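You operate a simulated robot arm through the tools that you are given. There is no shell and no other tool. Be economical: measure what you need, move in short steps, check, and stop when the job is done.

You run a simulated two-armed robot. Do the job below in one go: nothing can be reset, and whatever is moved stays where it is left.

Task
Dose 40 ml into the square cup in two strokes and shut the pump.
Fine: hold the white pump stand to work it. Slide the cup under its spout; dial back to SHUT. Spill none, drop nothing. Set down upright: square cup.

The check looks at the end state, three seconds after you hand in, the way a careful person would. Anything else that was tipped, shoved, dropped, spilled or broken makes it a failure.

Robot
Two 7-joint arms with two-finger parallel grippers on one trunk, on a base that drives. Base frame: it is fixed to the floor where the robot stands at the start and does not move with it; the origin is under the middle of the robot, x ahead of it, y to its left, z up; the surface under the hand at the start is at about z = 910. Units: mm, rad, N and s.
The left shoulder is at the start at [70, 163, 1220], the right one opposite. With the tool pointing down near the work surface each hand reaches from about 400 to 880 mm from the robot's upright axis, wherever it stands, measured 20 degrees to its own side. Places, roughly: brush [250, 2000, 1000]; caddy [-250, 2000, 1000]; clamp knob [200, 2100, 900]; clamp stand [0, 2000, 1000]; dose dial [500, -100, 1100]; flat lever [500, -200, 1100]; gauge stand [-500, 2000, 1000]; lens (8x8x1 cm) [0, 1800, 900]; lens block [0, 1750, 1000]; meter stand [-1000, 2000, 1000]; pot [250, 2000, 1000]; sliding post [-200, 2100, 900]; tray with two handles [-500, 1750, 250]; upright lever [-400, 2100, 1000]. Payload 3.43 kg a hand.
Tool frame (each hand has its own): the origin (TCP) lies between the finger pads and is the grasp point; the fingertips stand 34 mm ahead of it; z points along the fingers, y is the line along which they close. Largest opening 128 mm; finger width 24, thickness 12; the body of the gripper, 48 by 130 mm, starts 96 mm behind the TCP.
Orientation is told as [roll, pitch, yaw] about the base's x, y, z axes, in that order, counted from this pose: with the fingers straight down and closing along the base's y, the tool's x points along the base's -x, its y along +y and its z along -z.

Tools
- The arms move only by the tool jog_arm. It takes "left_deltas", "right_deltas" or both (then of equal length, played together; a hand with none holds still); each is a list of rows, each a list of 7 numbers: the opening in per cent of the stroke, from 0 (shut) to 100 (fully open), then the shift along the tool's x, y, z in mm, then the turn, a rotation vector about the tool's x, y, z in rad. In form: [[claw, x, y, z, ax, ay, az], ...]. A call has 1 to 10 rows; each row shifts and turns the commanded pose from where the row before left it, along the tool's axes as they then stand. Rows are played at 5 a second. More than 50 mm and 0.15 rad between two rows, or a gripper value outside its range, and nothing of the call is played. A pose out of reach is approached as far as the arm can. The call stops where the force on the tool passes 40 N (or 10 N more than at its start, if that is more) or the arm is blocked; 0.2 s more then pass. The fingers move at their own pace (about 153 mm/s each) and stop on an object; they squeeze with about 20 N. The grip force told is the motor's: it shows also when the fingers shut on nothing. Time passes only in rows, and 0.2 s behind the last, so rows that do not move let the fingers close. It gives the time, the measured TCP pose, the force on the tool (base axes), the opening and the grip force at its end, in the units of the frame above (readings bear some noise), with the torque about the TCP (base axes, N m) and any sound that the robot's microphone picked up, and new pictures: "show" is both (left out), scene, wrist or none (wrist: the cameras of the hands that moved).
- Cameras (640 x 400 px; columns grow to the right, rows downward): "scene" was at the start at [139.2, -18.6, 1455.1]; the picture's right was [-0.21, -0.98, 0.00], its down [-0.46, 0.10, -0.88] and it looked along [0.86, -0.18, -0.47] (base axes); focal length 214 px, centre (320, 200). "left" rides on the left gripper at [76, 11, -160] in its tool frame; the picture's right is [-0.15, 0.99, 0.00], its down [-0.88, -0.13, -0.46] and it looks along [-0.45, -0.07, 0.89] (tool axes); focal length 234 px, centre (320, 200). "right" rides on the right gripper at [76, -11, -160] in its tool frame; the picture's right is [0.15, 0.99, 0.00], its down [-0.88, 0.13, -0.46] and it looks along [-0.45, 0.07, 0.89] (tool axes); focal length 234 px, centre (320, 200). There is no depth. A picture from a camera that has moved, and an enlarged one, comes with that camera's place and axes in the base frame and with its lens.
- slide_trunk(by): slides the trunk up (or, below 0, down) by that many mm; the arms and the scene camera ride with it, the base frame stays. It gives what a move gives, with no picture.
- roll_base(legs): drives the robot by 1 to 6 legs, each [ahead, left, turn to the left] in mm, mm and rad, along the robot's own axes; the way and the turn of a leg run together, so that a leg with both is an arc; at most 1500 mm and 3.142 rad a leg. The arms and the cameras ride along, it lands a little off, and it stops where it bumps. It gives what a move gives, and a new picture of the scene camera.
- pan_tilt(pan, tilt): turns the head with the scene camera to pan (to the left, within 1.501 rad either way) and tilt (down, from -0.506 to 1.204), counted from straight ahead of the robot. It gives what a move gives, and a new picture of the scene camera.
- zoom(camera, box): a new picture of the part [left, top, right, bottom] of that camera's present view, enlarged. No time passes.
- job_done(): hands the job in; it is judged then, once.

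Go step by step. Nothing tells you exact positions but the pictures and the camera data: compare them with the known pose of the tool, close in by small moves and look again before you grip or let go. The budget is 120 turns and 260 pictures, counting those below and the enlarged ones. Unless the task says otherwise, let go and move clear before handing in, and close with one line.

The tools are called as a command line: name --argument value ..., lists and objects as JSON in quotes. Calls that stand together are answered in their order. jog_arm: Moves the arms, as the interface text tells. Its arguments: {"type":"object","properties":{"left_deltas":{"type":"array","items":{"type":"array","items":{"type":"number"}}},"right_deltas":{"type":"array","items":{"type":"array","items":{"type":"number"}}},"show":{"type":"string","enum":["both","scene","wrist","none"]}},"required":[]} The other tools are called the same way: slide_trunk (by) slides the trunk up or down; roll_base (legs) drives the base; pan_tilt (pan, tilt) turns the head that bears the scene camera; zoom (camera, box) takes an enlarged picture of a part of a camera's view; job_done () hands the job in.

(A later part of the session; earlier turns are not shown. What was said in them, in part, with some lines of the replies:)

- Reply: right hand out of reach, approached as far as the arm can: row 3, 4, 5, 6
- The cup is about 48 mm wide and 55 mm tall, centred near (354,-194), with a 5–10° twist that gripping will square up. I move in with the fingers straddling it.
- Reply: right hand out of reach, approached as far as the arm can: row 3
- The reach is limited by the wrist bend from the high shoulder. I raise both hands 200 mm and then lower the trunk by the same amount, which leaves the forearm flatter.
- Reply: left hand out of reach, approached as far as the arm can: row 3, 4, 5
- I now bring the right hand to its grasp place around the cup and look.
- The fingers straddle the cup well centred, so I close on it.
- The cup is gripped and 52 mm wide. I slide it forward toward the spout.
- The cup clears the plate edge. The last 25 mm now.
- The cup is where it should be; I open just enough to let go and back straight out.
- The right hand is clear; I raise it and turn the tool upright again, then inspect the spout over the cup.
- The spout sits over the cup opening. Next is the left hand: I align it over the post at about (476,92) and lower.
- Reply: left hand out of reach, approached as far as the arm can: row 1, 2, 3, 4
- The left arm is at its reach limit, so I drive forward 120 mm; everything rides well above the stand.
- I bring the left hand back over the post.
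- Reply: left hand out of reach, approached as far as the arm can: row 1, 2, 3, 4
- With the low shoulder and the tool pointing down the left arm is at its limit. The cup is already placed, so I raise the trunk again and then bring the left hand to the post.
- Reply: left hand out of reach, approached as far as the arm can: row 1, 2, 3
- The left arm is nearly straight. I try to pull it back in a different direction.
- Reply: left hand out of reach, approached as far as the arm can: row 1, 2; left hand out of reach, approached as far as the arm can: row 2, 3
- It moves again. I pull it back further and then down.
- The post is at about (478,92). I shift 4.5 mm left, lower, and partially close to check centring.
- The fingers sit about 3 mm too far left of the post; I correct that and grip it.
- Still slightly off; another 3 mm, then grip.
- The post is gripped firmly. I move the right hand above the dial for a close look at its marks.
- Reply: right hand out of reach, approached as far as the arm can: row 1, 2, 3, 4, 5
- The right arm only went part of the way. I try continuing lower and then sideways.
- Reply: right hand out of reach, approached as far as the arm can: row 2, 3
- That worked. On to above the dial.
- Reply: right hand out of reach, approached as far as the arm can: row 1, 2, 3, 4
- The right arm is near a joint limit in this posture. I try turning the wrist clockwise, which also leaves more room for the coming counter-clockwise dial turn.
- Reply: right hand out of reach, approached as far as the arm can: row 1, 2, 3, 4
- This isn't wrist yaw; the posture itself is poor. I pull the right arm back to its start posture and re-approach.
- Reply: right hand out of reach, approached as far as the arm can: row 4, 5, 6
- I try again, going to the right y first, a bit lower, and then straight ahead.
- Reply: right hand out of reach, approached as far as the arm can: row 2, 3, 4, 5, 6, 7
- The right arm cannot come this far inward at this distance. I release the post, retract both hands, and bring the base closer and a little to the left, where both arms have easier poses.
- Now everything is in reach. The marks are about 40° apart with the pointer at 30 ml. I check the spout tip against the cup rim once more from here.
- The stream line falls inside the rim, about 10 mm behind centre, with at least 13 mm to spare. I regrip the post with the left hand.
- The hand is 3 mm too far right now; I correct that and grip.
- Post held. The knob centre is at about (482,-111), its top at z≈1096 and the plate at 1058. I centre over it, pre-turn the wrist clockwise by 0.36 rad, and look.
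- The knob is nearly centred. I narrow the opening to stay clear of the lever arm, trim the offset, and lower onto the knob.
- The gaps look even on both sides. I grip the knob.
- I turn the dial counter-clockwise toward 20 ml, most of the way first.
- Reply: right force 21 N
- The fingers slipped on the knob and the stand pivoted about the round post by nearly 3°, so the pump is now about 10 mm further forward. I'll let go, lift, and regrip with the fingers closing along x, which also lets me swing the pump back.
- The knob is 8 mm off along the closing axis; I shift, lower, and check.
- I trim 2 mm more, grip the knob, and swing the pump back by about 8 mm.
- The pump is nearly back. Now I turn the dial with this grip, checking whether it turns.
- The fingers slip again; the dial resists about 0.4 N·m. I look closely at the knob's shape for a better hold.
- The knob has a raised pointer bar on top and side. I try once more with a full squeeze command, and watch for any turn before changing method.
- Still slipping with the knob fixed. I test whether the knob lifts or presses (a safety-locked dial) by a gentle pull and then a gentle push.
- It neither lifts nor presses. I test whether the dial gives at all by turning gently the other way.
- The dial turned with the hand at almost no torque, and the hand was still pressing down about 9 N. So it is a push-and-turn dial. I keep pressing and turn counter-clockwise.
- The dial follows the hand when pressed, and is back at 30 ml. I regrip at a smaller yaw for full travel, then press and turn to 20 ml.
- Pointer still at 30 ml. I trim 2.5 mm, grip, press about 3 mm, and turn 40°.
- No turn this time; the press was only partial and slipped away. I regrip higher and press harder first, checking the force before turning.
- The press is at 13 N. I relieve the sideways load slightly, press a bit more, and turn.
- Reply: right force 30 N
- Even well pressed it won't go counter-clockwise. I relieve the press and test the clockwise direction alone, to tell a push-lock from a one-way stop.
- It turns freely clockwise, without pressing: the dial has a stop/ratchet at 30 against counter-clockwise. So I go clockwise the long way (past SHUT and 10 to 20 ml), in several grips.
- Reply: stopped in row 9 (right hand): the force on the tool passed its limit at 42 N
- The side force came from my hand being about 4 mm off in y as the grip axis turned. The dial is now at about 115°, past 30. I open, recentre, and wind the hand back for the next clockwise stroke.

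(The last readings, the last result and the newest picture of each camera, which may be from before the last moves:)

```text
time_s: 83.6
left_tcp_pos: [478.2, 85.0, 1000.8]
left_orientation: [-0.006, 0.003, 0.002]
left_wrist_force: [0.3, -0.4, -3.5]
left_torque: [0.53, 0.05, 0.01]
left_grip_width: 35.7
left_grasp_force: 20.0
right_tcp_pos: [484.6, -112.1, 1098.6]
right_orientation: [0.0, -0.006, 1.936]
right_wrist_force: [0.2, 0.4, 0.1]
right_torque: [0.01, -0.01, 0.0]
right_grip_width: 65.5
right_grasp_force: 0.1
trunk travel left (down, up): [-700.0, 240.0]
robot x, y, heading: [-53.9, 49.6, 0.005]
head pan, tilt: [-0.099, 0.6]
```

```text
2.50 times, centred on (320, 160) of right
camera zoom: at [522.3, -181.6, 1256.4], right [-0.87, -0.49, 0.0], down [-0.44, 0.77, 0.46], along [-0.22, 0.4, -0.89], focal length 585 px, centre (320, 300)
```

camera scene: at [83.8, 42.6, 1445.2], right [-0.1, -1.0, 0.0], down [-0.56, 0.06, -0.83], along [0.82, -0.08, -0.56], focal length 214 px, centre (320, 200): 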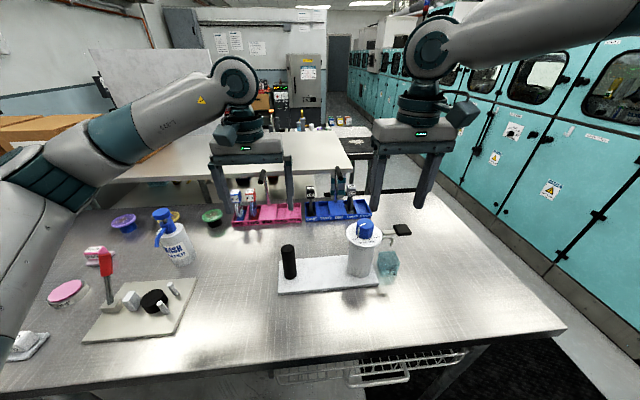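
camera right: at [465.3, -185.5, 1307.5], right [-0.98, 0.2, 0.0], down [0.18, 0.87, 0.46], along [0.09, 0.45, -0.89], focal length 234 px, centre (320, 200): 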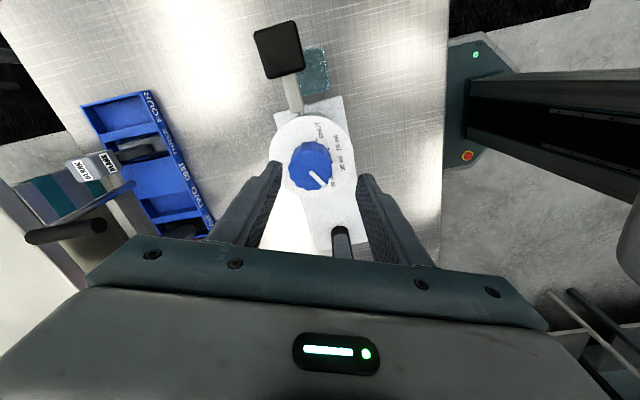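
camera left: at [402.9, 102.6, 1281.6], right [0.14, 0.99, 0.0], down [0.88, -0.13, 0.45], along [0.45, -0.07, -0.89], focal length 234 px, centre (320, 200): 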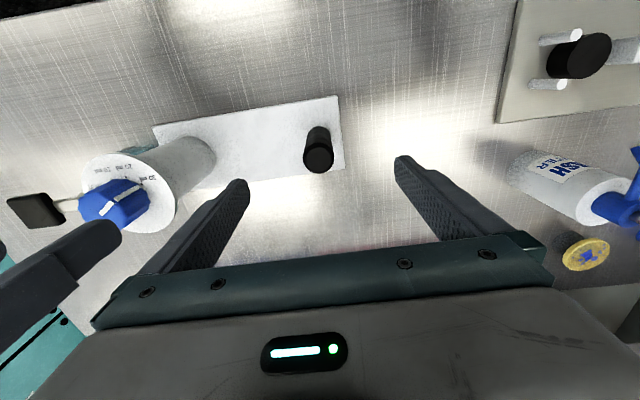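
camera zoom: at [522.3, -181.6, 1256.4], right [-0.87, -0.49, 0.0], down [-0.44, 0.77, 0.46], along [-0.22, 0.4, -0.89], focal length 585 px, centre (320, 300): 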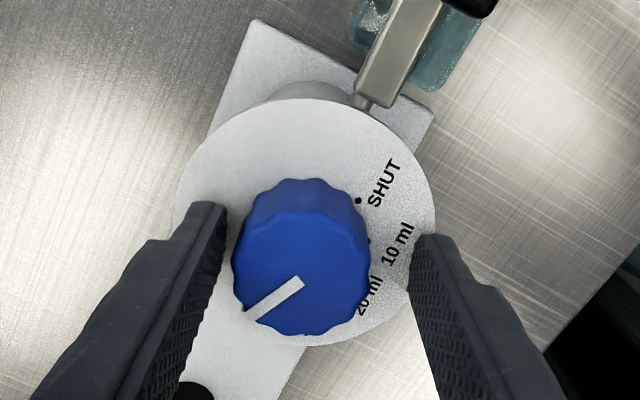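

The left hand slipped back 3.5 mm in y with that bump. I push the stand back by that amount, then close on the knob (recentring it) and turn clockwise again.

jog_arm --left_deltas '[[20, 0, 1.8, 0, 0, 0, 0], [20, 0, 1.7, 0, 0, 0, 0], [20, 0, 0, 0, 0, 0, 0], [20, 0, 0, 0, 0, 0, 0], [20, 0, 0, 0, 0, 0, 0]]' --right_deltas '[[51, -0.5, 1.4, 0, 0, 0, 0], [51, 0, 0, 0, 0, 0, 0], [0, 0, 0, 0, 0, 0, 0], [0, 0, 0, 0, 0, 0, 0], [0, 0, 0, 0, 0, 0, 0]]' --show "none"

zoom --camera "right" --box '[220, 80, 420, 240]'

```text
time_s: 84.8
left_tcp_pos: [478.3, 89.7, 1000.3]
left_orientation: [-0.008, 0.001, 0.002]
left_wrist_force: [-0.2, -4.4, -2.7]
left_torque: [0.79, -0.38, -0.15]
left_grip_width: 35.6
left_grasp_force: 20.0
right_tcp_pos: [483.0, -113.6, 1098.2]
right_orientation: [-0.003, -0.006, 1.936]
right_wrist_force: [0.8, 5.0, 0.0]
right_torque: [0.24, 0.31, -0.03]
right_grip_width: 41.4
right_grasp_force: 20.2
trunk travel left (down, up): [-700.0, 240.0]
robot x, y, heading: [-55.9, 51.3, 0.003]
head pan, tilt: [-0.099, 0.6]
```

```text
2.50 times, centred on (320, 160) of right
camera zoom: at [520.5, -182.4, 1256.1], right [-0.87, -0.49, 0.0], down [-0.43, 0.77, 0.46], along [-0.22, 0.4, -0.89], focal length 585 px, centre (320, 300)
```

zoom: 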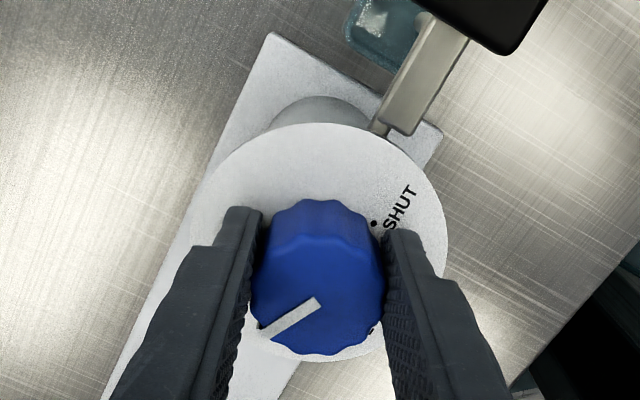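

Well centred. I turn clockwise 1.4 rad.

jog_arm --right_deltas '[[0, 0, 0, 0, 0, 0, 0.14], [0, 0, 0, 0, 0, 0, 0.14], [0, 0, 0, 0, 0, 0, 0.14], [0, 0, 0, 0, 0, 0, 0.14], [0, 0, 0, 0, 0, 0, 0.14], [0, 0, 0, 0, 0, 0, 0.14], [0, 0, 0, 0, 0, 0, 0.14], [0, 0, 0, 0, 0, 0, 0.14], [0, 0, 0, 0, 0, 0, 0.14], [0, 0, 0, 0, 0, 0, 0.14]]' --show "none"

zoom --camera "right" --box '[220, 80, 420, 240]'

```text
time_s: 87.0
left_tcp_pos: [479.3, 88.7, 1001.0]
left_orientation: [-0.007, 0.0, 0.001]
left_wrist_force: [2.9, -9.5, 2.8]
left_torque: [0.56, 0.4, 0.17]
left_grip_width: 35.9
left_grasp_force: 19.7
right_tcp_pos: [482.1, -112.9, 1098.3]
right_orientation: [0.006, -0.001, 0.531]
right_wrist_force: [-3.6, 8.3, -1.4]
right_torque: [-0.25, -0.05, 0.44]
right_grip_width: 41.1
right_grasp_force: 20.1
trunk travel left (down, up): [-700.0, 240.0]
robot x, y, heading: [-51.7, 52.7, 0.007]
head pan, tilt: [-0.099, 0.6]
```

```text
2.50 times, centred on (320, 160) of right
camera zoom: at [423.5, -162.4, 1257.4], right [-0.63, 0.78, 0.01], down [0.69, 0.56, 0.46], along [0.35, 0.29, -0.89], focal length 585 px, centre (320, 300)
```

zoom: 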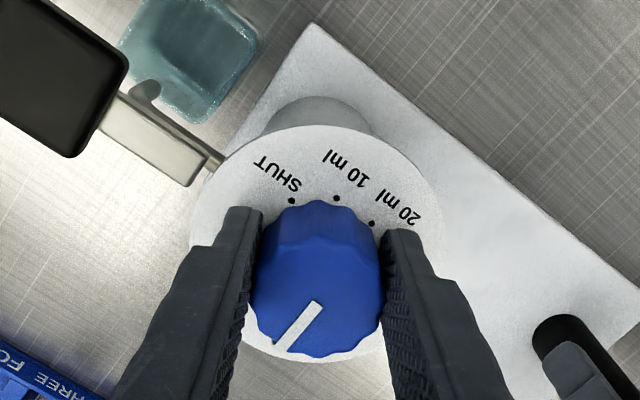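

The pointer is now at about 180°, and the fingers slipped at the end at 0.44 N·m. I regrip here and check whether it still goes further clockwise.

jog_arm --right_deltas '[[51, 0, 0, 0, 0, 0, 0], [51, 0, 0, 0, 0, 0, 0], [0, 0, 0, 0, 0, 0, 0], [0, 0, 0, 0, 0, 0, 0], [0, 0, 0, 0, 0, 0, 0.1], [0, 0, 0, 0, 0, 0, 0.1], [0, 0, 0, 0, 0, 0, 0.1]]' --show "none"

zoom --camera "right" --box '[220, 80, 420, 240]'

```text
time_s: 88.6
left_tcp_pos: [477.9, 89.6, 1000.2]
left_orientation: [-0.007, 0.001, -0.001]
left_wrist_force: [3.6, -10.3, -1.3]
left_torque: [0.99, 0.39, 0.25]
left_grip_width: 35.8
left_grasp_force: 19.8
right_tcp_pos: [482.9, -112.5, 1099.1]
right_orientation: [0.006, -0.001, 0.236]
right_wrist_force: [-5.0, 9.2, 0.3]
right_torque: [-0.13, -0.06, 0.44]
right_grip_width: 41.0
right_grasp_force: 19.8
trunk travel left (down, up): [-700.0, 240.0]
robot x, y, heading: [-52.4, 51.4, 0.003]
head pan, tilt: [-0.099, 0.6]
```

```text
2.50 times, centred on (320, 160) of right
camera zoom: at [411.3, -142.6, 1257.2], right [-0.37, 0.93, 0.01], down [0.83, 0.33, 0.46], along [0.42, 0.18, -0.89], focal length 585 px, centre (320, 300)
```

zoom: 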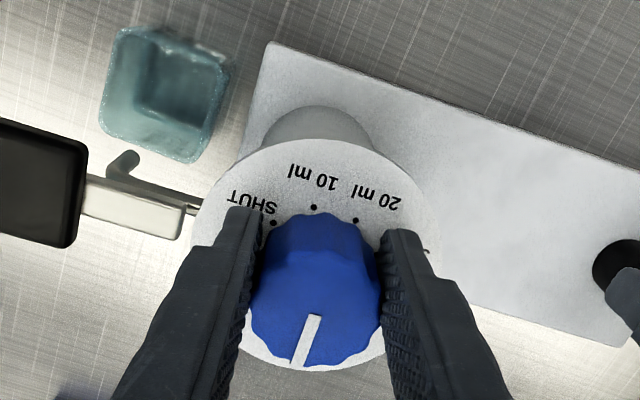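

The dial has hard stops 120° apart, with the pointer between 60° (the "30 ml" mark) and 180°. That doesn't match the printed marks, so I look closely at the whole dial face before going on.

jog_arm --right_deltas '[[51, 0, 0, 0, 0, 0, 0], [51, 0, 0, -20, 0, 0, 0], [60, 0, 0, -25, 0, 0, 0], [60, 0, 0, -20, 0, 0, 0]]' --show "none"

zoom --camera "right" --box '[260, 110, 380, 210]'

zoom --camera "scene" --box '[335, 205, 415, 265]'

```text
time_s: 89.6
left_tcp_pos: [478.3, 90.0, 999.8]
left_orientation: [-0.007, 0.0, 0.002]
left_wrist_force: [-1.1, 1.7, 0.2]
left_torque: [0.75, -0.12, 0.06]
left_grip_width: 35.7
left_grasp_force: 20.5
right_tcp_pos: [484.7, -112.5, 1165.4]
right_orientation: [0.006, -0.002, 0.236]
right_wrist_force: [0.5, -0.3, 0.6]
right_torque: [0.0, 0.0, 0.01]
right_grip_width: 76.7
right_grasp_force: 0.1
trunk travel left (down, up): [-700.0, 240.0]
robot x, y, heading: [-51.6, 49.0, 0.006]
head pan, tilt: [-0.099, 0.6]
```

```text
4.00 times, centred on (320, 160) of right
camera zoom: at [413.2, -142.8, 1323.4], right [-0.37, 0.93, 0.0], down [0.83, 0.33, 0.46], along [0.42, 0.17, -0.89], focal length 937 px, centre (320, 360)
```

zoom: 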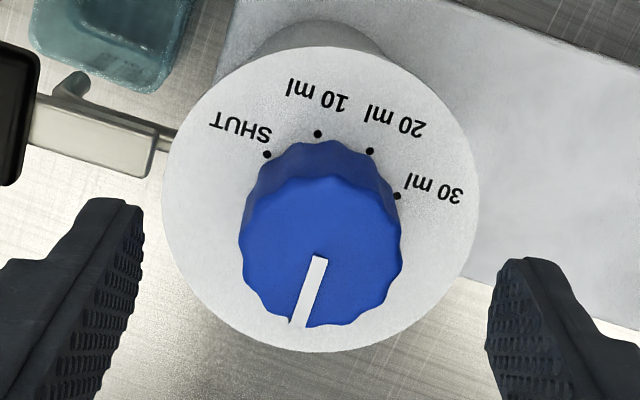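

```text
6.67 times, centred on (375, 235) of scene
camera zoom: at [85.4, 43.4, 1444.9], right [-0.1, -1.0, 0.0], down [-0.56, 0.05, -0.83], along [0.82, -0.08, -0.56], focal length 1430 px, centre (-47, -33)
```

zoom: 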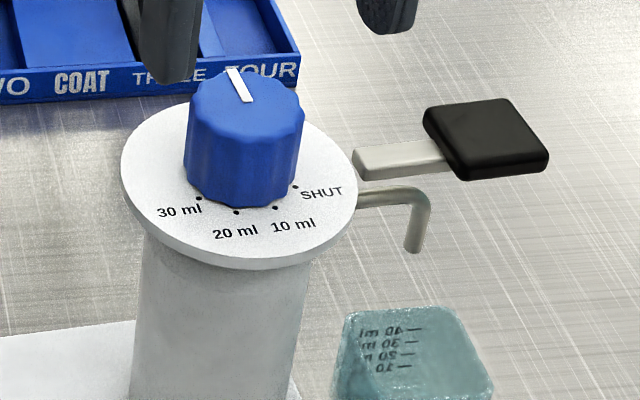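

Printed marks and stops disagree: the dose direction could be either way round. A safe approach is to set the dial 40° from the far stop (pointer 140°). One stroke there gives either 10 or 20 ml, which the cup's scale will show, and 10+30 or 20+20 both make 40 in two strokes. I grip the knob again for that.

jog_arm --right_deltas '[[51, 1.7, 1.4, 0, 0, 0, 0], [51, 0, 0, 0, 0, 0, -0.13], [51, 0, 0, 0, 0, 0, -0.13], [51, 0, 0, 0, 0, 0, -0.13], [51, 0, 0, 0, 0, 0, -0.13], [51, 0, 0, 0, 0, 0, -0.13], [51, 0, 0, 0, 0, 0, -0.13], [51, 0, 0, 33, 0, 0, 0], [51, 0, 0, 33, 0, 0, 0], [51, 0, 0, 0, 0, 0, 0]]' --show "none"

zoom --camera "right" --box '[220, 80, 420, 240]'

```text
time_s: 91.8
left_tcp_pos: [477.8, 89.3, 1000.1]
left_orientation: [-0.009, 0.003, 0.0]
left_wrist_force: [-0.3, -0.7, -1.1]
left_torque: [0.62, -0.15, 0.01]
left_grip_width: 35.4
left_grasp_force: 20.2
right_tcp_pos: [481.6, -111.0, 1097.4]
right_orientation: [0.002, -0.005, 1.017]
right_wrist_force: [-0.1, 0.0, -0.6]
right_torque: [0.04, 0.0, -0.01]
right_grip_width: 65.4
right_grasp_force: 0.1
trunk travel left (down, up): [-700.0, 240.0]
robot x, y, heading: [-53.0, 53.3, 0.003]
head pan, tilt: [-0.099, 0.6]
```

```text
2.50 times, centred on (320, 160) of right
camera zoom: at [451.7, -182.2, 1256.4], right [-0.92, 0.4, 0.0], down [0.35, 0.81, 0.46], along [0.18, 0.42, -0.89], focal length 585 px, centre (320, 300)
```

zoom: 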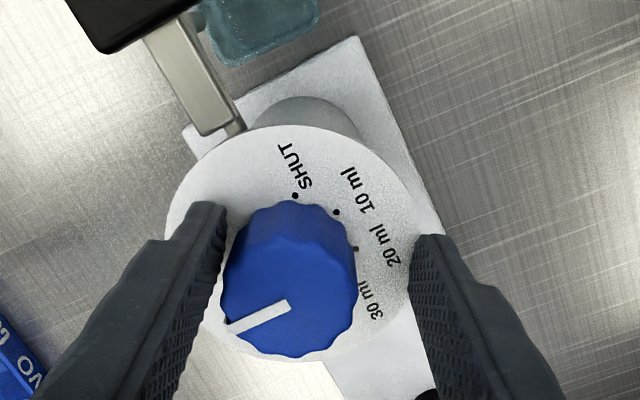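

jog_arm --right_deltas '[[0, 0, 0, 0, 0, 0, 0], [0, 0, 0, 0, 0, 0, 0], [0, 0, 0, 0, 0, 0, 0], [0, 0, 0, 0, 0, 0, -0.1], [0, 0, 0, 0, 0, 0, -0.1], [0, 0, 0, 0, 0, 0, -0.1], [0, 0, 0, 0, 0, 0, -0.1], [0, 0, 0, 0, 0, 0, -0.1], [0, 0, 0, 0, 0, 0, -0.1]]' --show "none"

zoom --camera "right" --box '[220, 80, 420, 240]'

```text
time_s: 93.8
left_tcp_pos: [478.2, 89.2, 1000.1]
left_orientation: [-0.005, 0.003, 0.0]
left_wrist_force: [-1.8, 4.7, -7.5]
left_torque: [0.91, -0.23, -0.22]
left_grip_width: 35.8
left_grasp_force: 20.0
right_tcp_pos: [480.4, -112.5, 1096.3]
right_orientation: [0.002, -0.006, 1.619]
right_wrist_force: [1.5, -3.4, 6.2]
right_torque: [0.46, 0.07, -0.01]
right_grip_width: 40.8
right_grasp_force: 20.4
trunk travel left (down, up): [-700.0, 240.0]
robot x, y, heading: [-46.1, 52.1, 0.008]
head pan, tilt: [-0.099, 0.6]
```

```text
2.50 times, centred on (320, 160) of right
camera zoom: at [495.6, -188.9, 1255.5], right [-0.98, -0.19, 0.0], down [-0.17, 0.87, 0.46], along [-0.09, 0.45, -0.89], focal length 585 px, centre (320, 300)
```

zoom: 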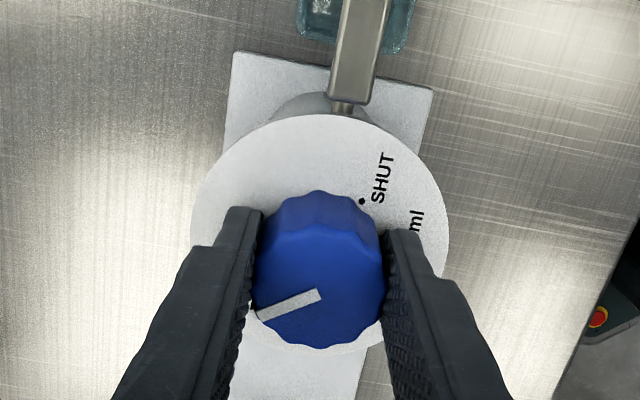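

The pointer is at about 148°; 9° more.

jog_arm --right_deltas '[[0, 0, 0, 0, 0, 0, -0.08], [0, 0, 0, 0, 0, 0, -0.08], [0, 0, 0, 0, 0, 0, 0]]' --show "none"

zoom --camera "right" --box '[220, 80, 420, 240]'

```text
time_s: 94.6
left_tcp_pos: [478.3, 90.3, 999.8]
left_orientation: [-0.008, 0.002, 0.0]
left_wrist_force: [-1.9, 0.3, -4.6]
left_torque: [0.96, -0.22, -0.1]
left_grip_width: 35.7
left_grasp_force: 19.3
right_tcp_pos: [480.9, -113.0, 1097.9]
right_orientation: [-0.001, -0.006, 1.776]
right_wrist_force: [0.2, 0.3, 2.1]
right_torque: [-0.01, 0.17, -0.01]
right_grip_width: 40.6
right_grasp_force: 19.9
trunk travel left (down, up): [-700.0, 240.0]
robot x, y, heading: [-53.4, 52.0, 0.002]
head pan, tilt: [-0.099, 0.6]
```

```text
2.50 times, centred on (320, 160) of right
camera zoom: at [508.0, -185.4, 1255.8], right [-0.94, -0.35, 0.0], down [-0.31, 0.83, 0.46], along [-0.16, 0.43, -0.89], focal length 585 px, centre (320, 300)
```

zoom: 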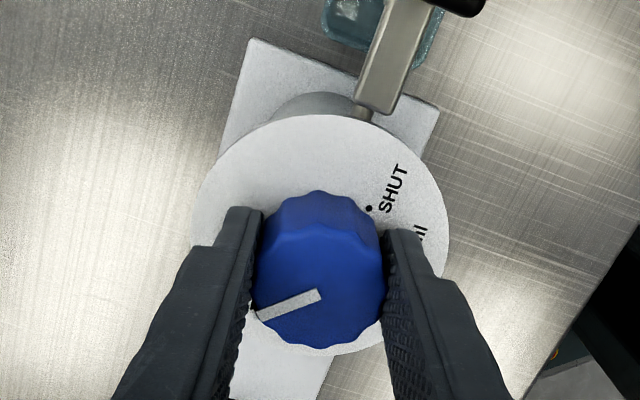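

The pointer is at 139°, as intended. I release the knob, lift, and move over the lever pad with the fingers shut.

jog_arm --right_deltas '[[51, 0, 0, 0, 0, 0, 0], [51, 0, 0, 0, 0, 0, 0], [51, 0, 0, -25, 0, 0, 0], [51, 0, 0, -25, 0, 0, 0], [20, 32.3, 6.7, 0, 0, 0, 0], [0, 32.3, 6.7, 0, 0, 0, 0], [0, 32.3, 6.7, 0, 0, 0, 0], [0, 0, 0, 0, 0, 0, 0]]' --show "both"

zoom --camera "right" --box '[220, 80, 420, 240]'

zoom --camera "scene" --box '[335, 205, 435, 285]'

```text
time_s: 96.4
left_tcp_pos: [477.7, 90.0, 1000.8]
left_orientation: [-0.007, 0.002, 0.002]
left_wrist_force: [-0.3, -0.3, -1.1]
left_torque: [0.51, -0.2, -0.07]
left_grip_width: 35.6
left_grasp_force: 20.1
right_tcp_pos: [482.0, -212.8, 1147.0]
right_orientation: [0.001, -0.006, 1.777]
right_wrist_force: [-0.3, 0.1, 0.0]
right_torque: [-0.01, -0.02, 0.0]
right_grip_width: 0.0
right_grasp_force: 19.8
trunk travel left (down, up): [-700.0, 240.0]
robot x, y, heading: [-53.0, 52.0, 0.006]
head pan, tilt: [-0.099, 0.6]
camera scene: at [86.1, 43.7, 1444.9], right [-0.1, -1.0, 0.0], down [-0.56, 0.05, -0.82], along [0.82, -0.08, -0.57], focal length 214 px, centre (320, 200)
camera right: at [508.4, -286.8, 1305.7], right [-0.94, -0.34, 0.0], down [-0.31, 0.83, 0.46], along [-0.16, 0.43, -0.89], focal length 234 px, centre (320, 200)
```

scene: 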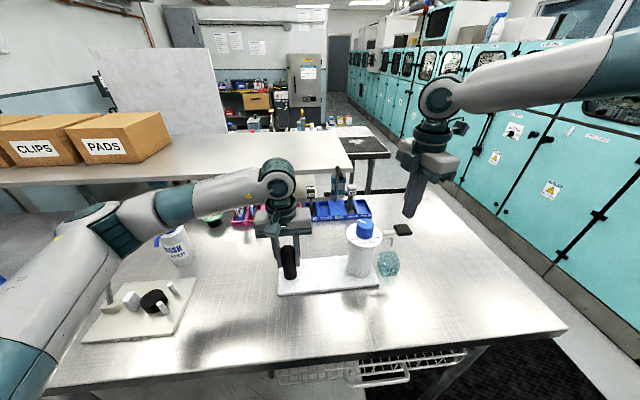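
right: 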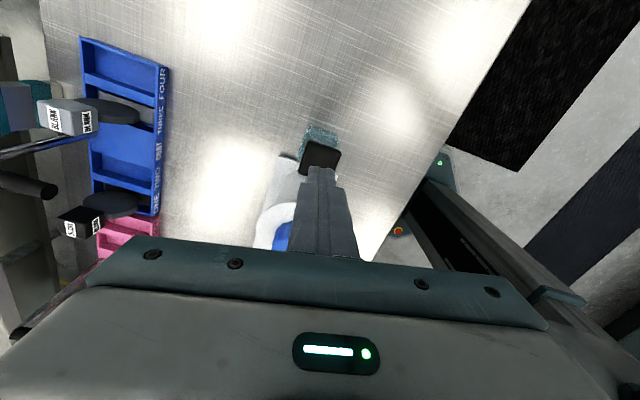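

```text
2.50 times, centred on (320, 160) of right
camera zoom: at [508.4, -286.8, 1305.7], right [-0.94, -0.34, 0.0], down [-0.31, 0.83, 0.46], along [-0.16, 0.43, -0.89], focal length 585 px, centre (320, 300)
```

zoom: 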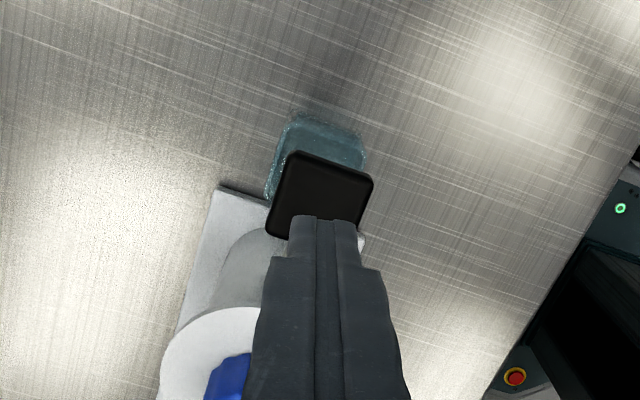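

```text
5.00 times, centred on (385, 245) of scene
camera zoom: at [86.1, 43.7, 1444.9], right [-0.1, -1.0, 0.0], down [-0.56, 0.05, -0.82], along [0.82, -0.08, -0.57], focal length 1072 px, centre (-5, -25)
```

zoom: 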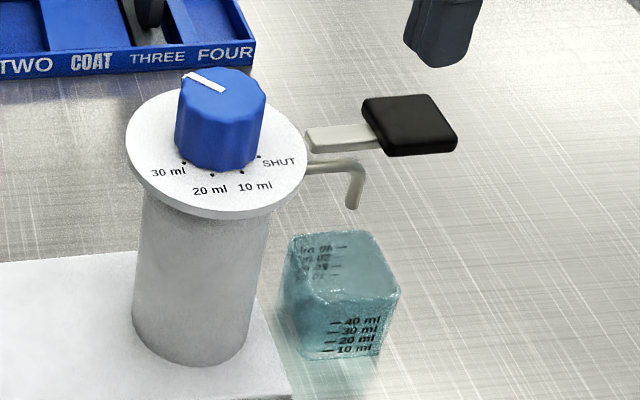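

The spout still sits over the cup opening (about 8 mm behind centre), and the pad centre is at (482,-215,1061). I lower onto the pad and start the press.

jog_arm --right_deltas '[[0, 2, 0, 22, 0, 0, 0], [0, 0, 0, 22, 0, 0, 0], [0, 0, 0, 6, 0, 0, 0], [0, 0, 0, 5, 0, 0, 0]]' --show "none"

zoom --camera "scene" --box '[335, 205, 435, 285]'

```text
time_s: 97.4
left_tcp_pos: [478.0, 89.9, 1000.0]
left_orientation: [-0.006, 0.002, 0.002]
left_wrist_force: [1.3, 9.9, -5.1]
left_torque: [1.08, -0.36, -0.12]
left_grip_width: 35.7
left_grasp_force: 20.3
right_tcp_pos: [480.2, -214.1, 1093.7]
right_orientation: [-0.001, -0.005, 1.774]
right_wrist_force: [1.7, -11.2, 13.9]
right_torque: [-0.19, -0.05, -0.03]
right_grip_width: 0.1
right_grasp_force: 20.3
trunk travel left (down, up): [-700.0, 240.0]
robot x, y, heading: [-50.7, 53.3, -0.001]
head pan, tilt: [-0.099, 0.6]
```

```text
5.00 times, centred on (385, 245) of scene
camera zoom: at [84.9, 43.4, 1445.1], right [-0.1, -1.0, 0.0], down [-0.56, 0.05, -0.83], along [0.82, -0.08, -0.56], focal length 1072 px, centre (-5, -25)
```

zoom: 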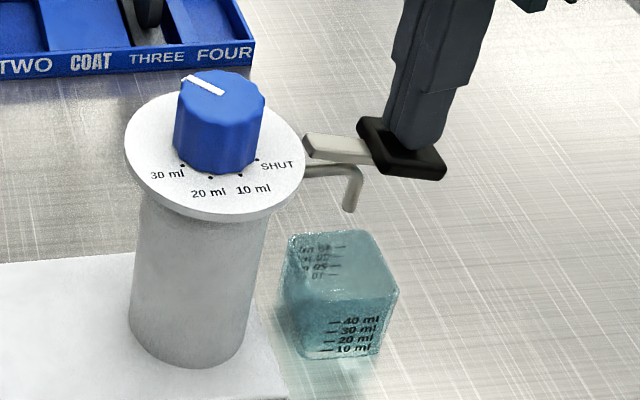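

The lever goes down. I continue the stroke in small steps.

jog_arm --right_deltas '[[0, 1, 0, 4, 0, 0, 0], [0, 0, 0, 4, 0, 0, 0], [0, 0, 0, 4, 0, 0, 0]]' --show "none"

zoom --camera "scene" --box '[335, 205, 435, 285]'

```text
time_s: 98.2
left_tcp_pos: [477.7, 90.2, 1000.9]
left_orientation: [-0.003, 0.0, 0.001]
left_wrist_force: [-1.6, 0.9, -1.2]
left_torque: [0.71, -0.07, -0.05]
left_grip_width: 36.0
left_grasp_force: 20.1
right_tcp_pos: [479.3, -214.4, 1087.4]
right_orientation: [-0.013, -0.004, 1.775]
right_wrist_force: [-4.7, -2.7, 20.5]
right_torque: [0.18, 0.21, 0.03]
right_grip_width: 0.2
right_grasp_force: 20.1
trunk travel left (down, up): [-700.0, 240.0]
robot x, y, heading: [-53.9, 49.7, -0.0]
head pan, tilt: [-0.099, 0.6]
heard: click
stopped in row 3 (right hand): the force on the tool passed its limit at 44 N (the readings are from after the stop); the commanded pose is now the measured one
```

```text
5.00 times, centred on (385, 245) of scene
camera zoom: at [83.1, 43.8, 1445.2], right [-0.1, -1.0, 0.0], down [-0.56, 0.05, -0.83], along [0.82, -0.08, -0.56], focal length 1072 px, centre (-5, -25)
```

zoom: 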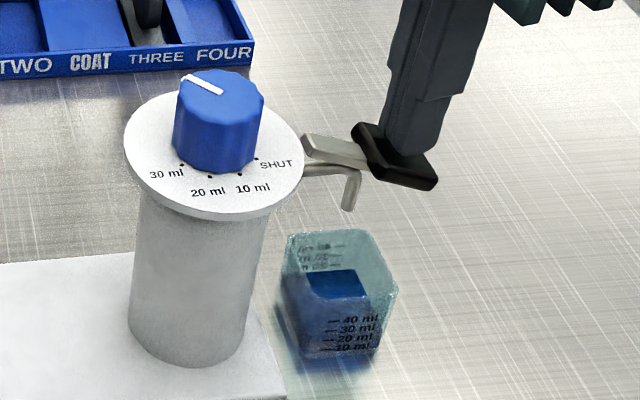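

A click, and blue liquid is in the cup: the first stroke is complete. I raise the hand to let the lever return, then read the level.

jog_arm --right_deltas '[[0, 0, 0, -10, 0, 0, 0], [0, 0, 0, -15, 0, 0, 0], [0, 0, 0, -25, 0, 0, 0], [0, 0, 0, 0, 0, 0, 0]]' --show "none"

zoom --camera "scene" --box '[355, 235, 425, 285]'

zoom --camera "right" --box '[260, 80, 380, 200]'

```text
time_s: 99.2
left_tcp_pos: [478.2, 90.2, 1000.8]
left_orientation: [-0.003, 0.005, 0.001]
left_wrist_force: [-1.2, 0.9, 1.2]
left_torque: [0.79, -0.15, 0.08]
left_grip_width: 35.8
left_grasp_force: 19.8
right_tcp_pos: [481.7, -213.2, 1134.7]
right_orientation: [-0.006, -0.004, 1.776]
right_wrist_force: [-0.1, 0.1, 0.1]
right_torque: [0.02, 0.01, -0.01]
right_grip_width: 0.0
right_grasp_force: 19.9
trunk travel left (down, up): [-700.0, 240.0]
robot x, y, heading: [-52.4, 51.8, -0.003]
head pan, tilt: [-0.099, 0.6]
```

```text
8.00 times, centred on (390, 260) of scene
camera zoom: at [85.5, 42.9, 1444.9], right [-0.1, -1.0, 0.0], down [-0.56, 0.05, -0.83], along [0.82, -0.08, -0.57], focal length 1716 px, centre (-240, -280)
```

zoom: 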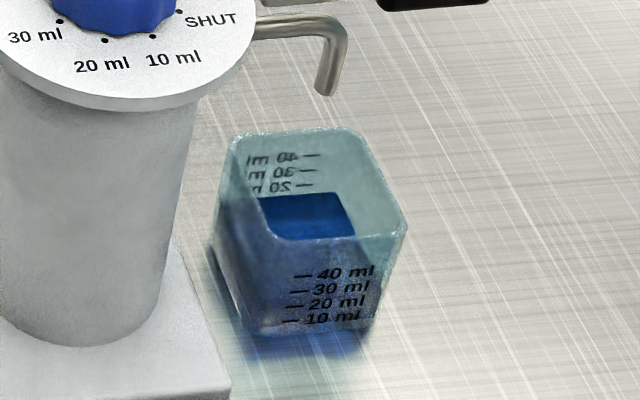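

```text
3.33 times, centred on (320, 140) of right
camera zoom: at [508.3, -286.4, 1293.2], right [-0.94, -0.34, -0.01], down [-0.31, 0.83, 0.46], along [-0.15, 0.43, -0.89], focal length 781 px, centre (320, 400)
```

zoom: 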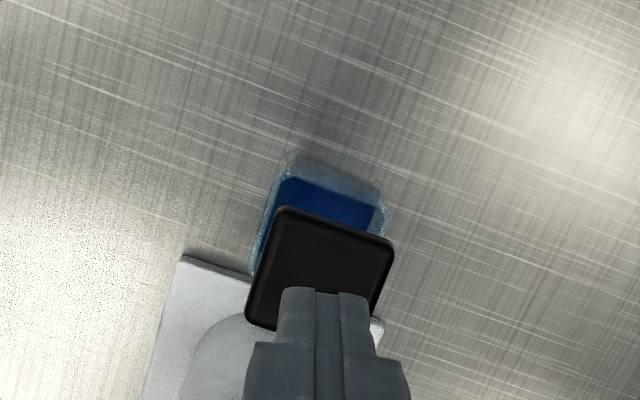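

The back-wall scale suggests about 20 ml. I zoom tighter to be sure.

zoom --camera "scene" --box '[372, 248, 408, 280]'

zoom --camera "left" --box '[0, 100, 160, 240]'

```text
12.50 times, centred on (390, 264) of scene
camera zoom: at [85.5, 42.9, 1444.9], right [-0.1, -1.0, 0.0], down [-0.56, 0.05, -0.83], along [0.82, -0.08, -0.57], focal length 2681 px, centre (-555, -600)
```

zoom: 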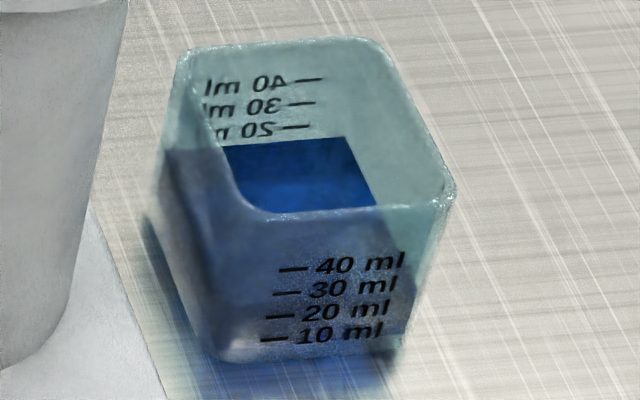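

```text
2.86 times, centred on (80, 170) of left
camera zoom: at [402.4, 102.9, 1159.9], right [0.14, 0.99, 0.0], down [0.88, -0.13, 0.45], along [0.45, -0.07, -0.89], focal length 669 px, centre (1006, 286)
```

zoom: 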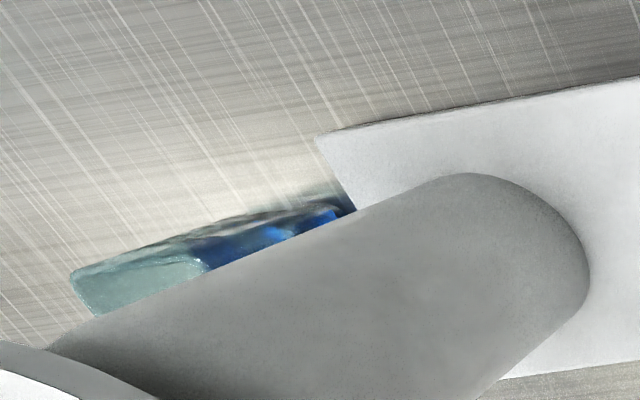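

With the roughly 5 mm wall accounted for, the level reads 20 ml. So this setting is 20 ml, and SHUT is at the other stop. I make the second stroke.

jog_arm --right_deltas '[[0, 0, 0, 22, 0, 0, 0], [0, 0, 0, 13, 0, 0, 0], [0, 0, 0, 4, 0, 0, 0], [0, 0, 0, 4, 0, 0, 0], [0, 0, 0, 4, 0, 0, 0], [0, 0, 0, 3, 0, 0, 0]]' --show "none"

zoom --camera "scene" --box '[335, 205, 435, 285]'

```text
time_s: 100.6
left_tcp_pos: [476.5, 90.5, 1001.1]
left_orientation: [-0.005, 0.004, 0.004]
left_wrist_force: [-0.9, 2.5, -2.9]
left_torque: [1.19, 0.09, 0.05]
left_grip_width: 36.0
left_grasp_force: 20.0
right_tcp_pos: [481.3, -213.4, 1088.3]
right_orientation: [-0.013, -0.005, 1.776]
right_wrist_force: [7.5, -7.0, 32.0]
right_torque: [0.14, -0.29, -0.04]
right_grip_width: 0.0
right_grasp_force: 19.7
trunk travel left (down, up): [-700.0, 240.0]
robot x, y, heading: [-51.2, 50.8, 0.007]
head pan, tilt: [-0.099, 0.6]
heard: click
```

```text
5.00 times, centred on (385, 245) of scene
camera zoom: at [84.5, 43.5, 1445.4], right [-0.1, -1.0, 0.0], down [-0.56, 0.05, -0.83], along [0.82, -0.08, -0.56], focal length 1072 px, centre (-5, -25)
```

zoom: 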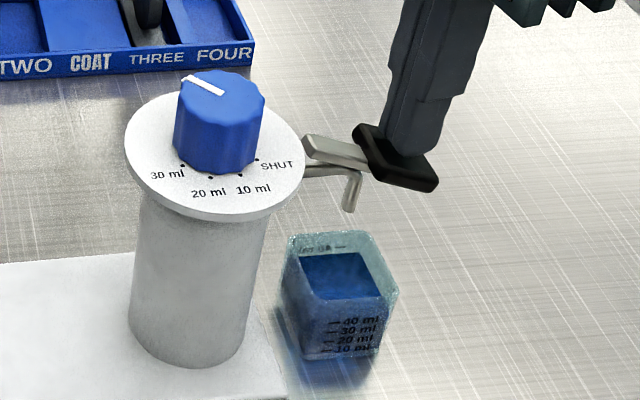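

A click again and the level is up. I raise the hand and read the level.

jog_arm --right_deltas '[[0, 0, 0, -10, 0, 0, 0], [0, 0, 0, -20, 0, 0, 0], [0, 0, 0, -28, 0, 0, 0], [0, 0, 0, 0, 0, 0, 0]]' --show "none"

zoom --camera "scene" --box '[372, 248, 408, 280]'

zoom --camera "scene" --box '[335, 205, 435, 285]'

```text
time_s: 101.6
left_tcp_pos: [477.5, 90.8, 1001.1]
left_orientation: [-0.005, 0.002, 0.001]
left_wrist_force: [-2.4, 0.4, 1.4]
left_torque: [0.75, -0.14, 0.08]
left_grip_width: 35.6
left_grasp_force: 19.9
right_tcp_pos: [482.4, -215.0, 1143.1]
right_orientation: [-0.007, -0.004, 1.777]
right_wrist_force: [0.2, 0.5, 0.1]
right_torque: [0.0, 0.0, 0.02]
right_grip_width: 0.2
right_grasp_force: 20.2
trunk travel left (down, up): [-700.0, 240.0]
robot x, y, heading: [-52.0, 48.4, -0.0]
head pan, tilt: [-0.099, 0.6]
```

```text
12.50 times, centred on (390, 264) of scene
camera zoom: at [85.3, 42.9, 1444.9], right [-0.1, -1.0, 0.0], down [-0.56, 0.05, -0.83], along [0.82, -0.08, -0.56], focal length 2681 px, centre (-555, -600)
```

zoom: 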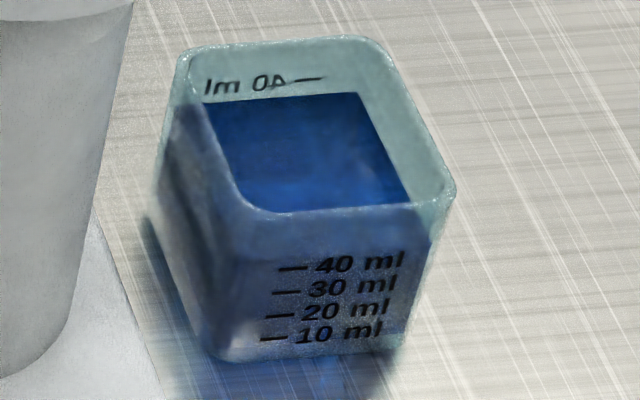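

```text
5.00 times, centred on (385, 245) of scene
camera zoom: at [85.3, 42.9, 1444.9], right [-0.1, -1.0, 0.0], down [-0.56, 0.05, -0.83], along [0.82, -0.08, -0.56], focal length 1072 px, centre (-5, -25)
```

zoom: 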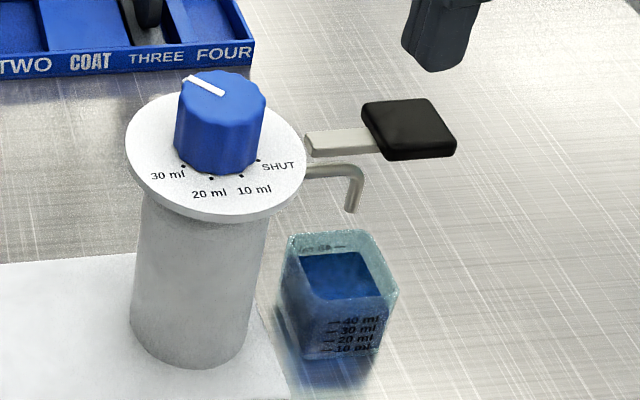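

Both strokes were about 20 ml, with the surface at the 40 ml line, and no spill. Now I turn the dial counter-clockwise to its SHUT stop. I move back over the knob, opening and pre-turning the hand.

jog_arm --right_deltas '[[0, -33.4, -7, -7, 0, 0, 0], [0, -33.4, -7, -7, 0, 0, 0], [51, -33.5, -7, -7, 0, 0, 0], [51, 0, 0, 0, 0, 0, 0.14], [51, 0, 0, 0, 0, 0, 0.14], [51, 0, 0, 0, 0, 0, 0.14], [51, 0, 0, 0, 0, 0, 0.14], [51, 0, 0, 0, 0, 0, 0.14], [51, 0, 0, 0, 0, 0, 0.14], [51, 0, 0, 0, 0, 0, 0.14]]' --show "none"

jog_arm --right_deltas '[[51, 0, 0, 0, 0, 0, 0.14], [51, 0, 0, 0, 0, 0, 0.14], [51, 0, 0, 20, 0, 0, 0], [51, 0, 0, 0, 0, 0, 0]]' --show "none"

zoom --camera "right" --box '[220, 80, 420, 240]'

```text
time_s: 103.8
left_tcp_pos: [477.8, 90.5, 1000.7]
left_orientation: [-0.004, 0.003, 0.002]
left_wrist_force: [1.3, -0.1, 4.3]
left_torque: [0.77, 0.03, -0.03]
left_grip_width: 35.8
left_grasp_force: 19.8
right_tcp_pos: [480.8, -113.4, 1163.5]
right_orientation: [-0.002, -0.008, 0.791]
right_wrist_force: [-0.6, 0.3, -0.1]
right_torque: [0.05, -0.01, 0.03]
right_grip_width: 65.4
right_grasp_force: 0.0
trunk travel left (down, up): [-700.0, 240.0]
robot x, y, heading: [-55.9, 50.3, 0.001]
head pan, tilt: [-0.099, 0.6]
```

```text
time_s: 104.8
left_tcp_pos: [478.6, 91.2, 1000.8]
left_orientation: [-0.005, 0.005, 0.001]
left_wrist_force: [0.2, 0.3, 3.1]
left_torque: [0.76, -0.06, -0.03]
left_grip_width: 35.4
left_grasp_force: 20.7
right_tcp_pos: [481.7, -112.3, 1143.7]
right_orientation: [0.001, -0.008, 0.515]
right_wrist_force: [0.5, 0.7, -0.1]
right_torque: [-0.01, -0.02, -0.01]
right_grip_width: 65.4
right_grasp_force: 0.1
trunk travel left (down, up): [-700.0, 240.0]
robot x, y, heading: [-54.3, 52.7, 0.001]
head pan, tilt: [-0.099, 0.6]
```

```text
2.50 times, centred on (320, 160) of right
camera zoom: at [420.2, -160.5, 1301.1], right [-0.61, 0.79, 0.0], down [0.7, 0.55, 0.46], along [0.37, 0.28, -0.89], focal length 585 px, centre (320, 300)
```

zoom: 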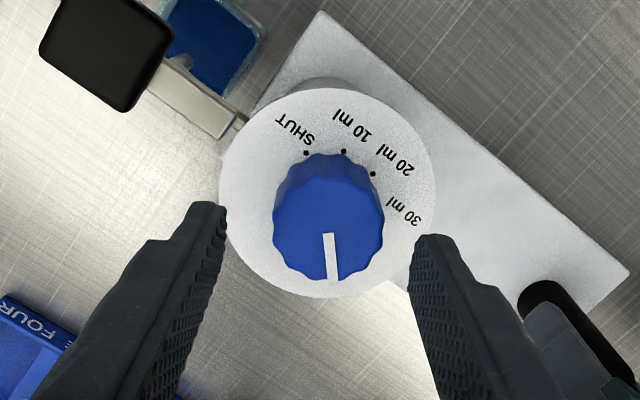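

I trim the offset, lower, grip, and turn counter-clockwise.

jog_arm --right_deltas '[[51, 3.5, 2.5, 0, 0, 0, 0], [51, 0, 0, 23, 0, 0, 0], [51, 0, 0, 23, 0, 0, 0], [0, 0, 0, 0, 0, 0, 0], [0, 0, 0, 0, 0, 0, 0], [0, 0, 0, 0, 0, 0, 0]]' --show "none"

zoom --camera "right" --box '[220, 80, 420, 240]'

```text
time_s: 106.2
left_tcp_pos: [478.0, 90.9, 999.9]
left_orientation: [-0.005, 0.005, 0.002]
left_wrist_force: [-0.6, -3.0, 1.7]
left_torque: [0.73, 0.09, -0.02]
left_grip_width: 36.1
left_grasp_force: 20.5
right_tcp_pos: [478.1, -110.0, 1099.8]
right_orientation: [0.002, -0.009, 0.516]
right_wrist_force: [1.1, 1.7, 0.2]
right_torque: [-0.18, 0.06, 0.01]
right_grip_width: 40.9
right_grasp_force: 19.7
trunk travel left (down, up): [-700.0, 240.0]
robot x, y, heading: [-51.9, 49.3, 0.002]
head pan, tilt: [-0.099, 0.6]
```

```text
2.50 times, centred on (320, 160) of right
camera zoom: at [417.1, -159.4, 1257.7], right [-0.62, 0.79, 0.0], down [0.7, 0.55, 0.46], along [0.37, 0.28, -0.89], focal length 585 px, centre (320, 300)
```

zoom: 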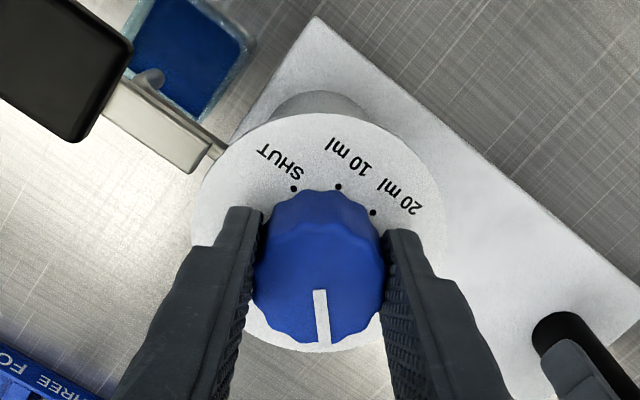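

Gripped and centred with low side force. I turn to the stop.

jog_arm --right_deltas '[[0, 0, 0, 0, 0, 0, -0.14], [0, 0, 0, 0, 0, 0, -0.14], [0, 0, 0, 0, 0, 0, -0.14], [0, 0, 0, 0, 0, 0, -0.14], [0, 0, 0, 0, 0, 0, -0.14], [0, 0, 0, 0, 0, 0, -0.14], [0, 0, 0, 0, 0, 0, -0.14], [0, 0, 0, 0, 0, 0, -0.14], [0, 0, 0, 0, 0, 0, -0.14]]' --show "none"

zoom --camera "right" --box '[220, 80, 420, 240]'

```text
time_s: 108.2
left_tcp_pos: [477.9, 89.8, 1000.5]
left_orientation: [-0.005, 0.004, 0.001]
left_wrist_force: [-3.8, 6.2, -2.8]
left_torque: [0.91, -0.13, -0.16]
left_grip_width: 35.7
left_grasp_force: 20.4
right_tcp_pos: [477.3, -112.6, 1099.1]
right_orientation: [-0.01, -0.001, 1.778]
right_wrist_force: [3.3, -7.2, 11.0]
right_torque: [0.02, 0.32, 0.01]
right_grip_width: 40.9
right_grasp_force: 19.9
trunk travel left (down, up): [-700.0, 240.0]
robot x, y, heading: [-53.9, 49.8, 0.002]
head pan, tilt: [-0.099, 0.6]
```

```text
2.50 times, centred on (320, 160) of right
camera zoom: at [503.4, -185.6, 1257.4], right [-0.94, -0.35, -0.01], down [-0.31, 0.83, 0.46], along [-0.15, 0.43, -0.89], focal length 585 px, centre (320, 300)
```

zoom: 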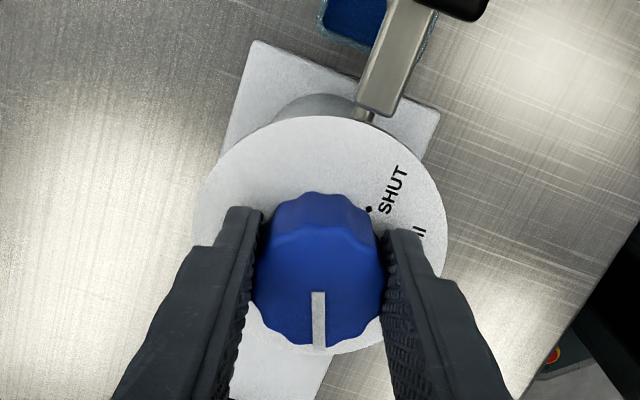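

8° to go; I continue to the stop.

jog_arm --right_deltas '[[0, 0, 0, 0, 0, 0, -0.07], [0, 0, 0, 0, 0, 0, -0.07], [0, 0, 0, 0, 0, 0, -0.05], [0, 0, 0, 0, 0, 0, 0]]' --show "none"

zoom --camera "right" --box '[220, 80, 420, 240]'

```text
time_s: 109.2
left_tcp_pos: [477.6, 90.5, 1001.4]
left_orientation: [-0.006, 0.003, 0.002]
left_wrist_force: [-2.5, -1.4, 0.9]
left_torque: [0.98, -0.11, 0.04]
left_grip_width: 35.7
left_grasp_force: 19.3
right_tcp_pos: [476.9, -112.1, 1098.7]
right_orientation: [-0.008, -0.003, 1.967]
right_wrist_force: [0.8, 2.9, -0.2]
right_torque: [-0.03, 0.24, -0.4]
right_grip_width: 41.0
right_grasp_force: 19.9
trunk travel left (down, up): [-700.0, 240.0]
robot x, y, heading: [-51.8, 54.2, 0.003]
head pan, tilt: [-0.099, 0.6]
```

```text
2.50 times, centred on (320, 160) of right
camera zoom: at [516.7, -179.2, 1257.4], right [-0.86, -0.52, -0.01], down [-0.46, 0.76, 0.46], along [-0.23, 0.4, -0.89], focal length 585 px, centre (320, 300)
```

zoom: 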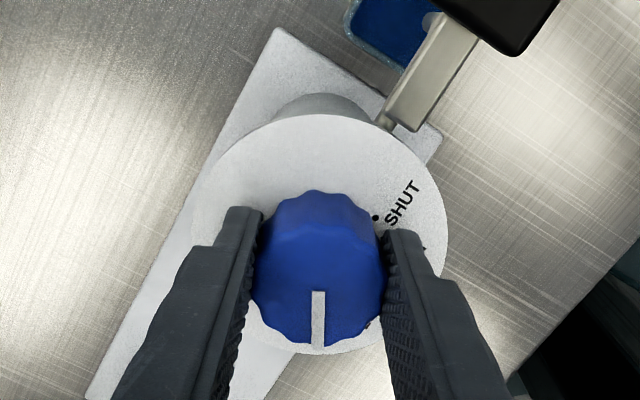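

At the stop again with the pointer where it started, 0.4 N·m. I release and lift away, then release the post.

jog_arm --right_deltas '[[0, 0, 0, 0, 0, 0, 0.01], [51, 0, 0, 0, 0, 0, 0], [51, 0, 0, 0, 0, 0, 0], [51, 0, 0, -25, 0, 0, 0], [51, 0, 0, -30, 0, 0, 0], [51, 0, 0, -35, 0, 0, 0], [51, 0, 0, -35, 0, 0, 0]]' --left_deltas '[[20, 0, 0, 0, 0, 0, 0], [20, 0, 0, 0, 0, 0, 0], [20, 0, 0, 0, 0, 0, 0], [20, 0, 0, 0, 0, 0, 0], [50, 0, 0, 0, 0, 0, 0], [70, 0, 0, 0, 0, 0, 0], [70, 0, 0, 0, 0, 0, 0]]' --show "none"

jog_arm --left_deltas '[[70, 0, 0, -40, 0, 0, 0], [70, 0, 0, -40, 0, 0, 0], [70, 0, 0, -40, 0, 0, 0], [70, 0, 0, -40, 0, 0, 0]]' --right_deltas '[[51, 0, 0, -10, 0, 0, 0], [51, 40, 0, 0, 0, 0, 0], [51, 40, 0, 0, 0, 0, 0], [51, 30, 0, 0, 0, 0, 0]]' --show "both"

zoom --camera "scene" --box '[260, 190, 430, 310]'

```text
time_s: 110.8
left_tcp_pos: [477.7, 90.2, 1000.5]
left_orientation: [-0.005, 0.001, 0.0]
left_wrist_force: [0.7, -0.4, -0.4]
left_torque: [0.01, 0.05, 0.01]
left_grip_width: 89.4
left_grasp_force: 0.0
right_tcp_pos: [475.2, -110.8, 1223.2]
right_orientation: [-0.009, -0.001, 1.956]
right_wrist_force: [-0.1, 0.6, 0.4]
right_torque: [0.01, -0.02, 0.02]
right_grip_width: 65.3
right_grasp_force: 0.0
trunk travel left (down, up): [-700.0, 240.0]
robot x, y, heading: [-54.2, 50.3, -0.003]
head pan, tilt: [-0.099, 0.6]
```

```text
time_s: 111.8
left_tcp_pos: [479.5, 93.4, 1156.7]
left_orientation: [-0.001, 0.004, 0.0]
left_wrist_force: [0.0, -0.4, 1.0]
left_torque: [0.01, -0.01, 0.02]
left_grip_width: 89.6
left_grasp_force: 0.1
right_tcp_pos: [516.9, -214.7, 1234.3]
right_orientation: [-0.009, -0.004, 1.956]
right_wrist_force: [0.3, -0.1, 0.8]
right_torque: [0.02, -0.02, 0.0]
right_grip_width: 65.6
right_grasp_force: 0.0
trunk travel left (down, up): [-700.0, 240.0]
robot x, y, heading: [-52.7, 50.7, -0.002]
head pan, tilt: [-0.099, 0.6]
camera scene: at [84.9, 41.9, 1444.9], right [-0.1, -1.0, 0.0], down [-0.56, 0.06, -0.83], along [0.82, -0.08, -0.56], focal length 214 px, centre (320, 200)
camera right: at [555.5, -282.5, 1393.4], right [-0.86, -0.51, -0.01], down [-0.45, 0.76, 0.46], along [-0.23, 0.4, -0.89], focal length 234 px, centre (320, 200)
camera left: at [403.1, 105.0, 1317.0], right [0.14, 0.99, 0.0], down [0.88, -0.13, 0.45], along [0.45, -0.07, -0.89], focal length 234 px, centre (320, 200)
```

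scene: 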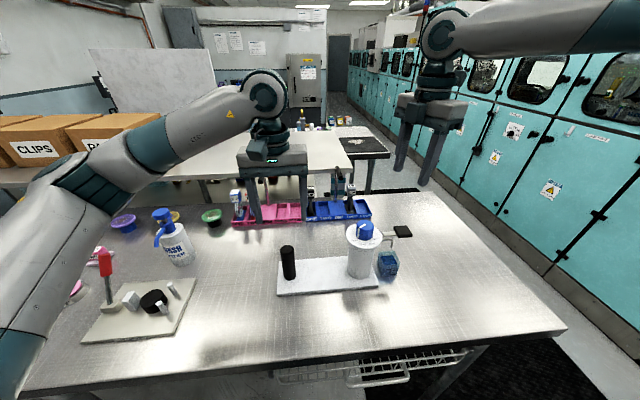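
right: 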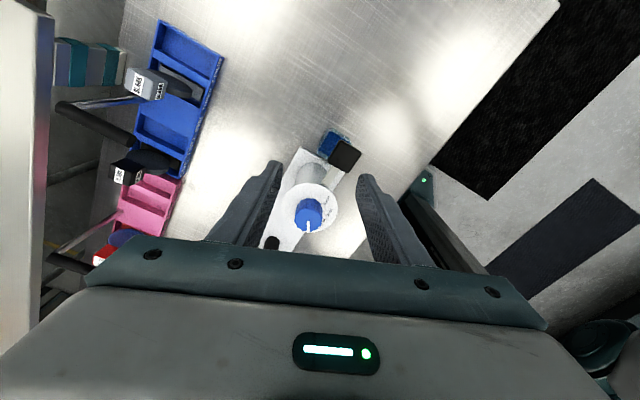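
left: 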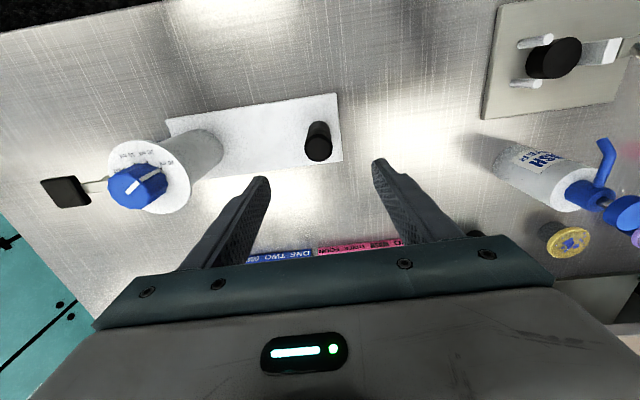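

```text
3.33 times, centred on (345, 250) of scene
camera zoom: at [84.9, 41.9, 1444.9], right [-0.1, -1.0, 0.0], down [-0.56, 0.06, -0.83], along [0.82, -0.08, -0.56], focal length 715 px, centre (237, 33)
```

zoom: 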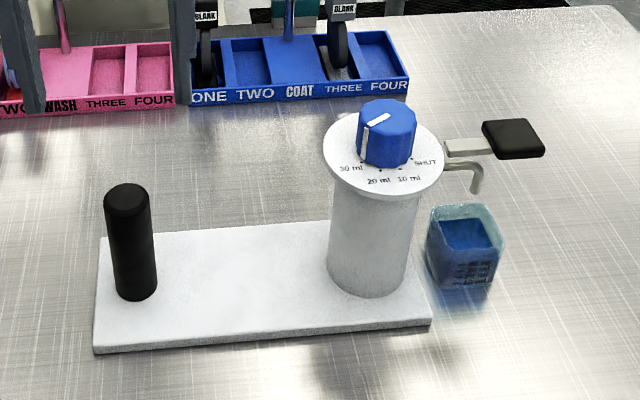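

The cup stands upright under the spout with about 40 ml in it, nothing is spilled, and both hands are clear. The dial is back on the SHUT stop where it began. I judge that stop from the dose: 20 ml a stroke came at 80° from it. I'm handing in.

job_done

```text
The job is handed in.
```

I dosed about 40 ml into the square cup in two strokes, by its scale, spilled nothing, and left it upright under the spout. The dial is turned back to the stop I take for SHUT, though its pointer sits at the printed "30 ml" mark, because the printed marks don't match how the dial turns. The stand also swung several millimetres and was bumped while I worked the stiff dial, and I nudged it back close to its place.
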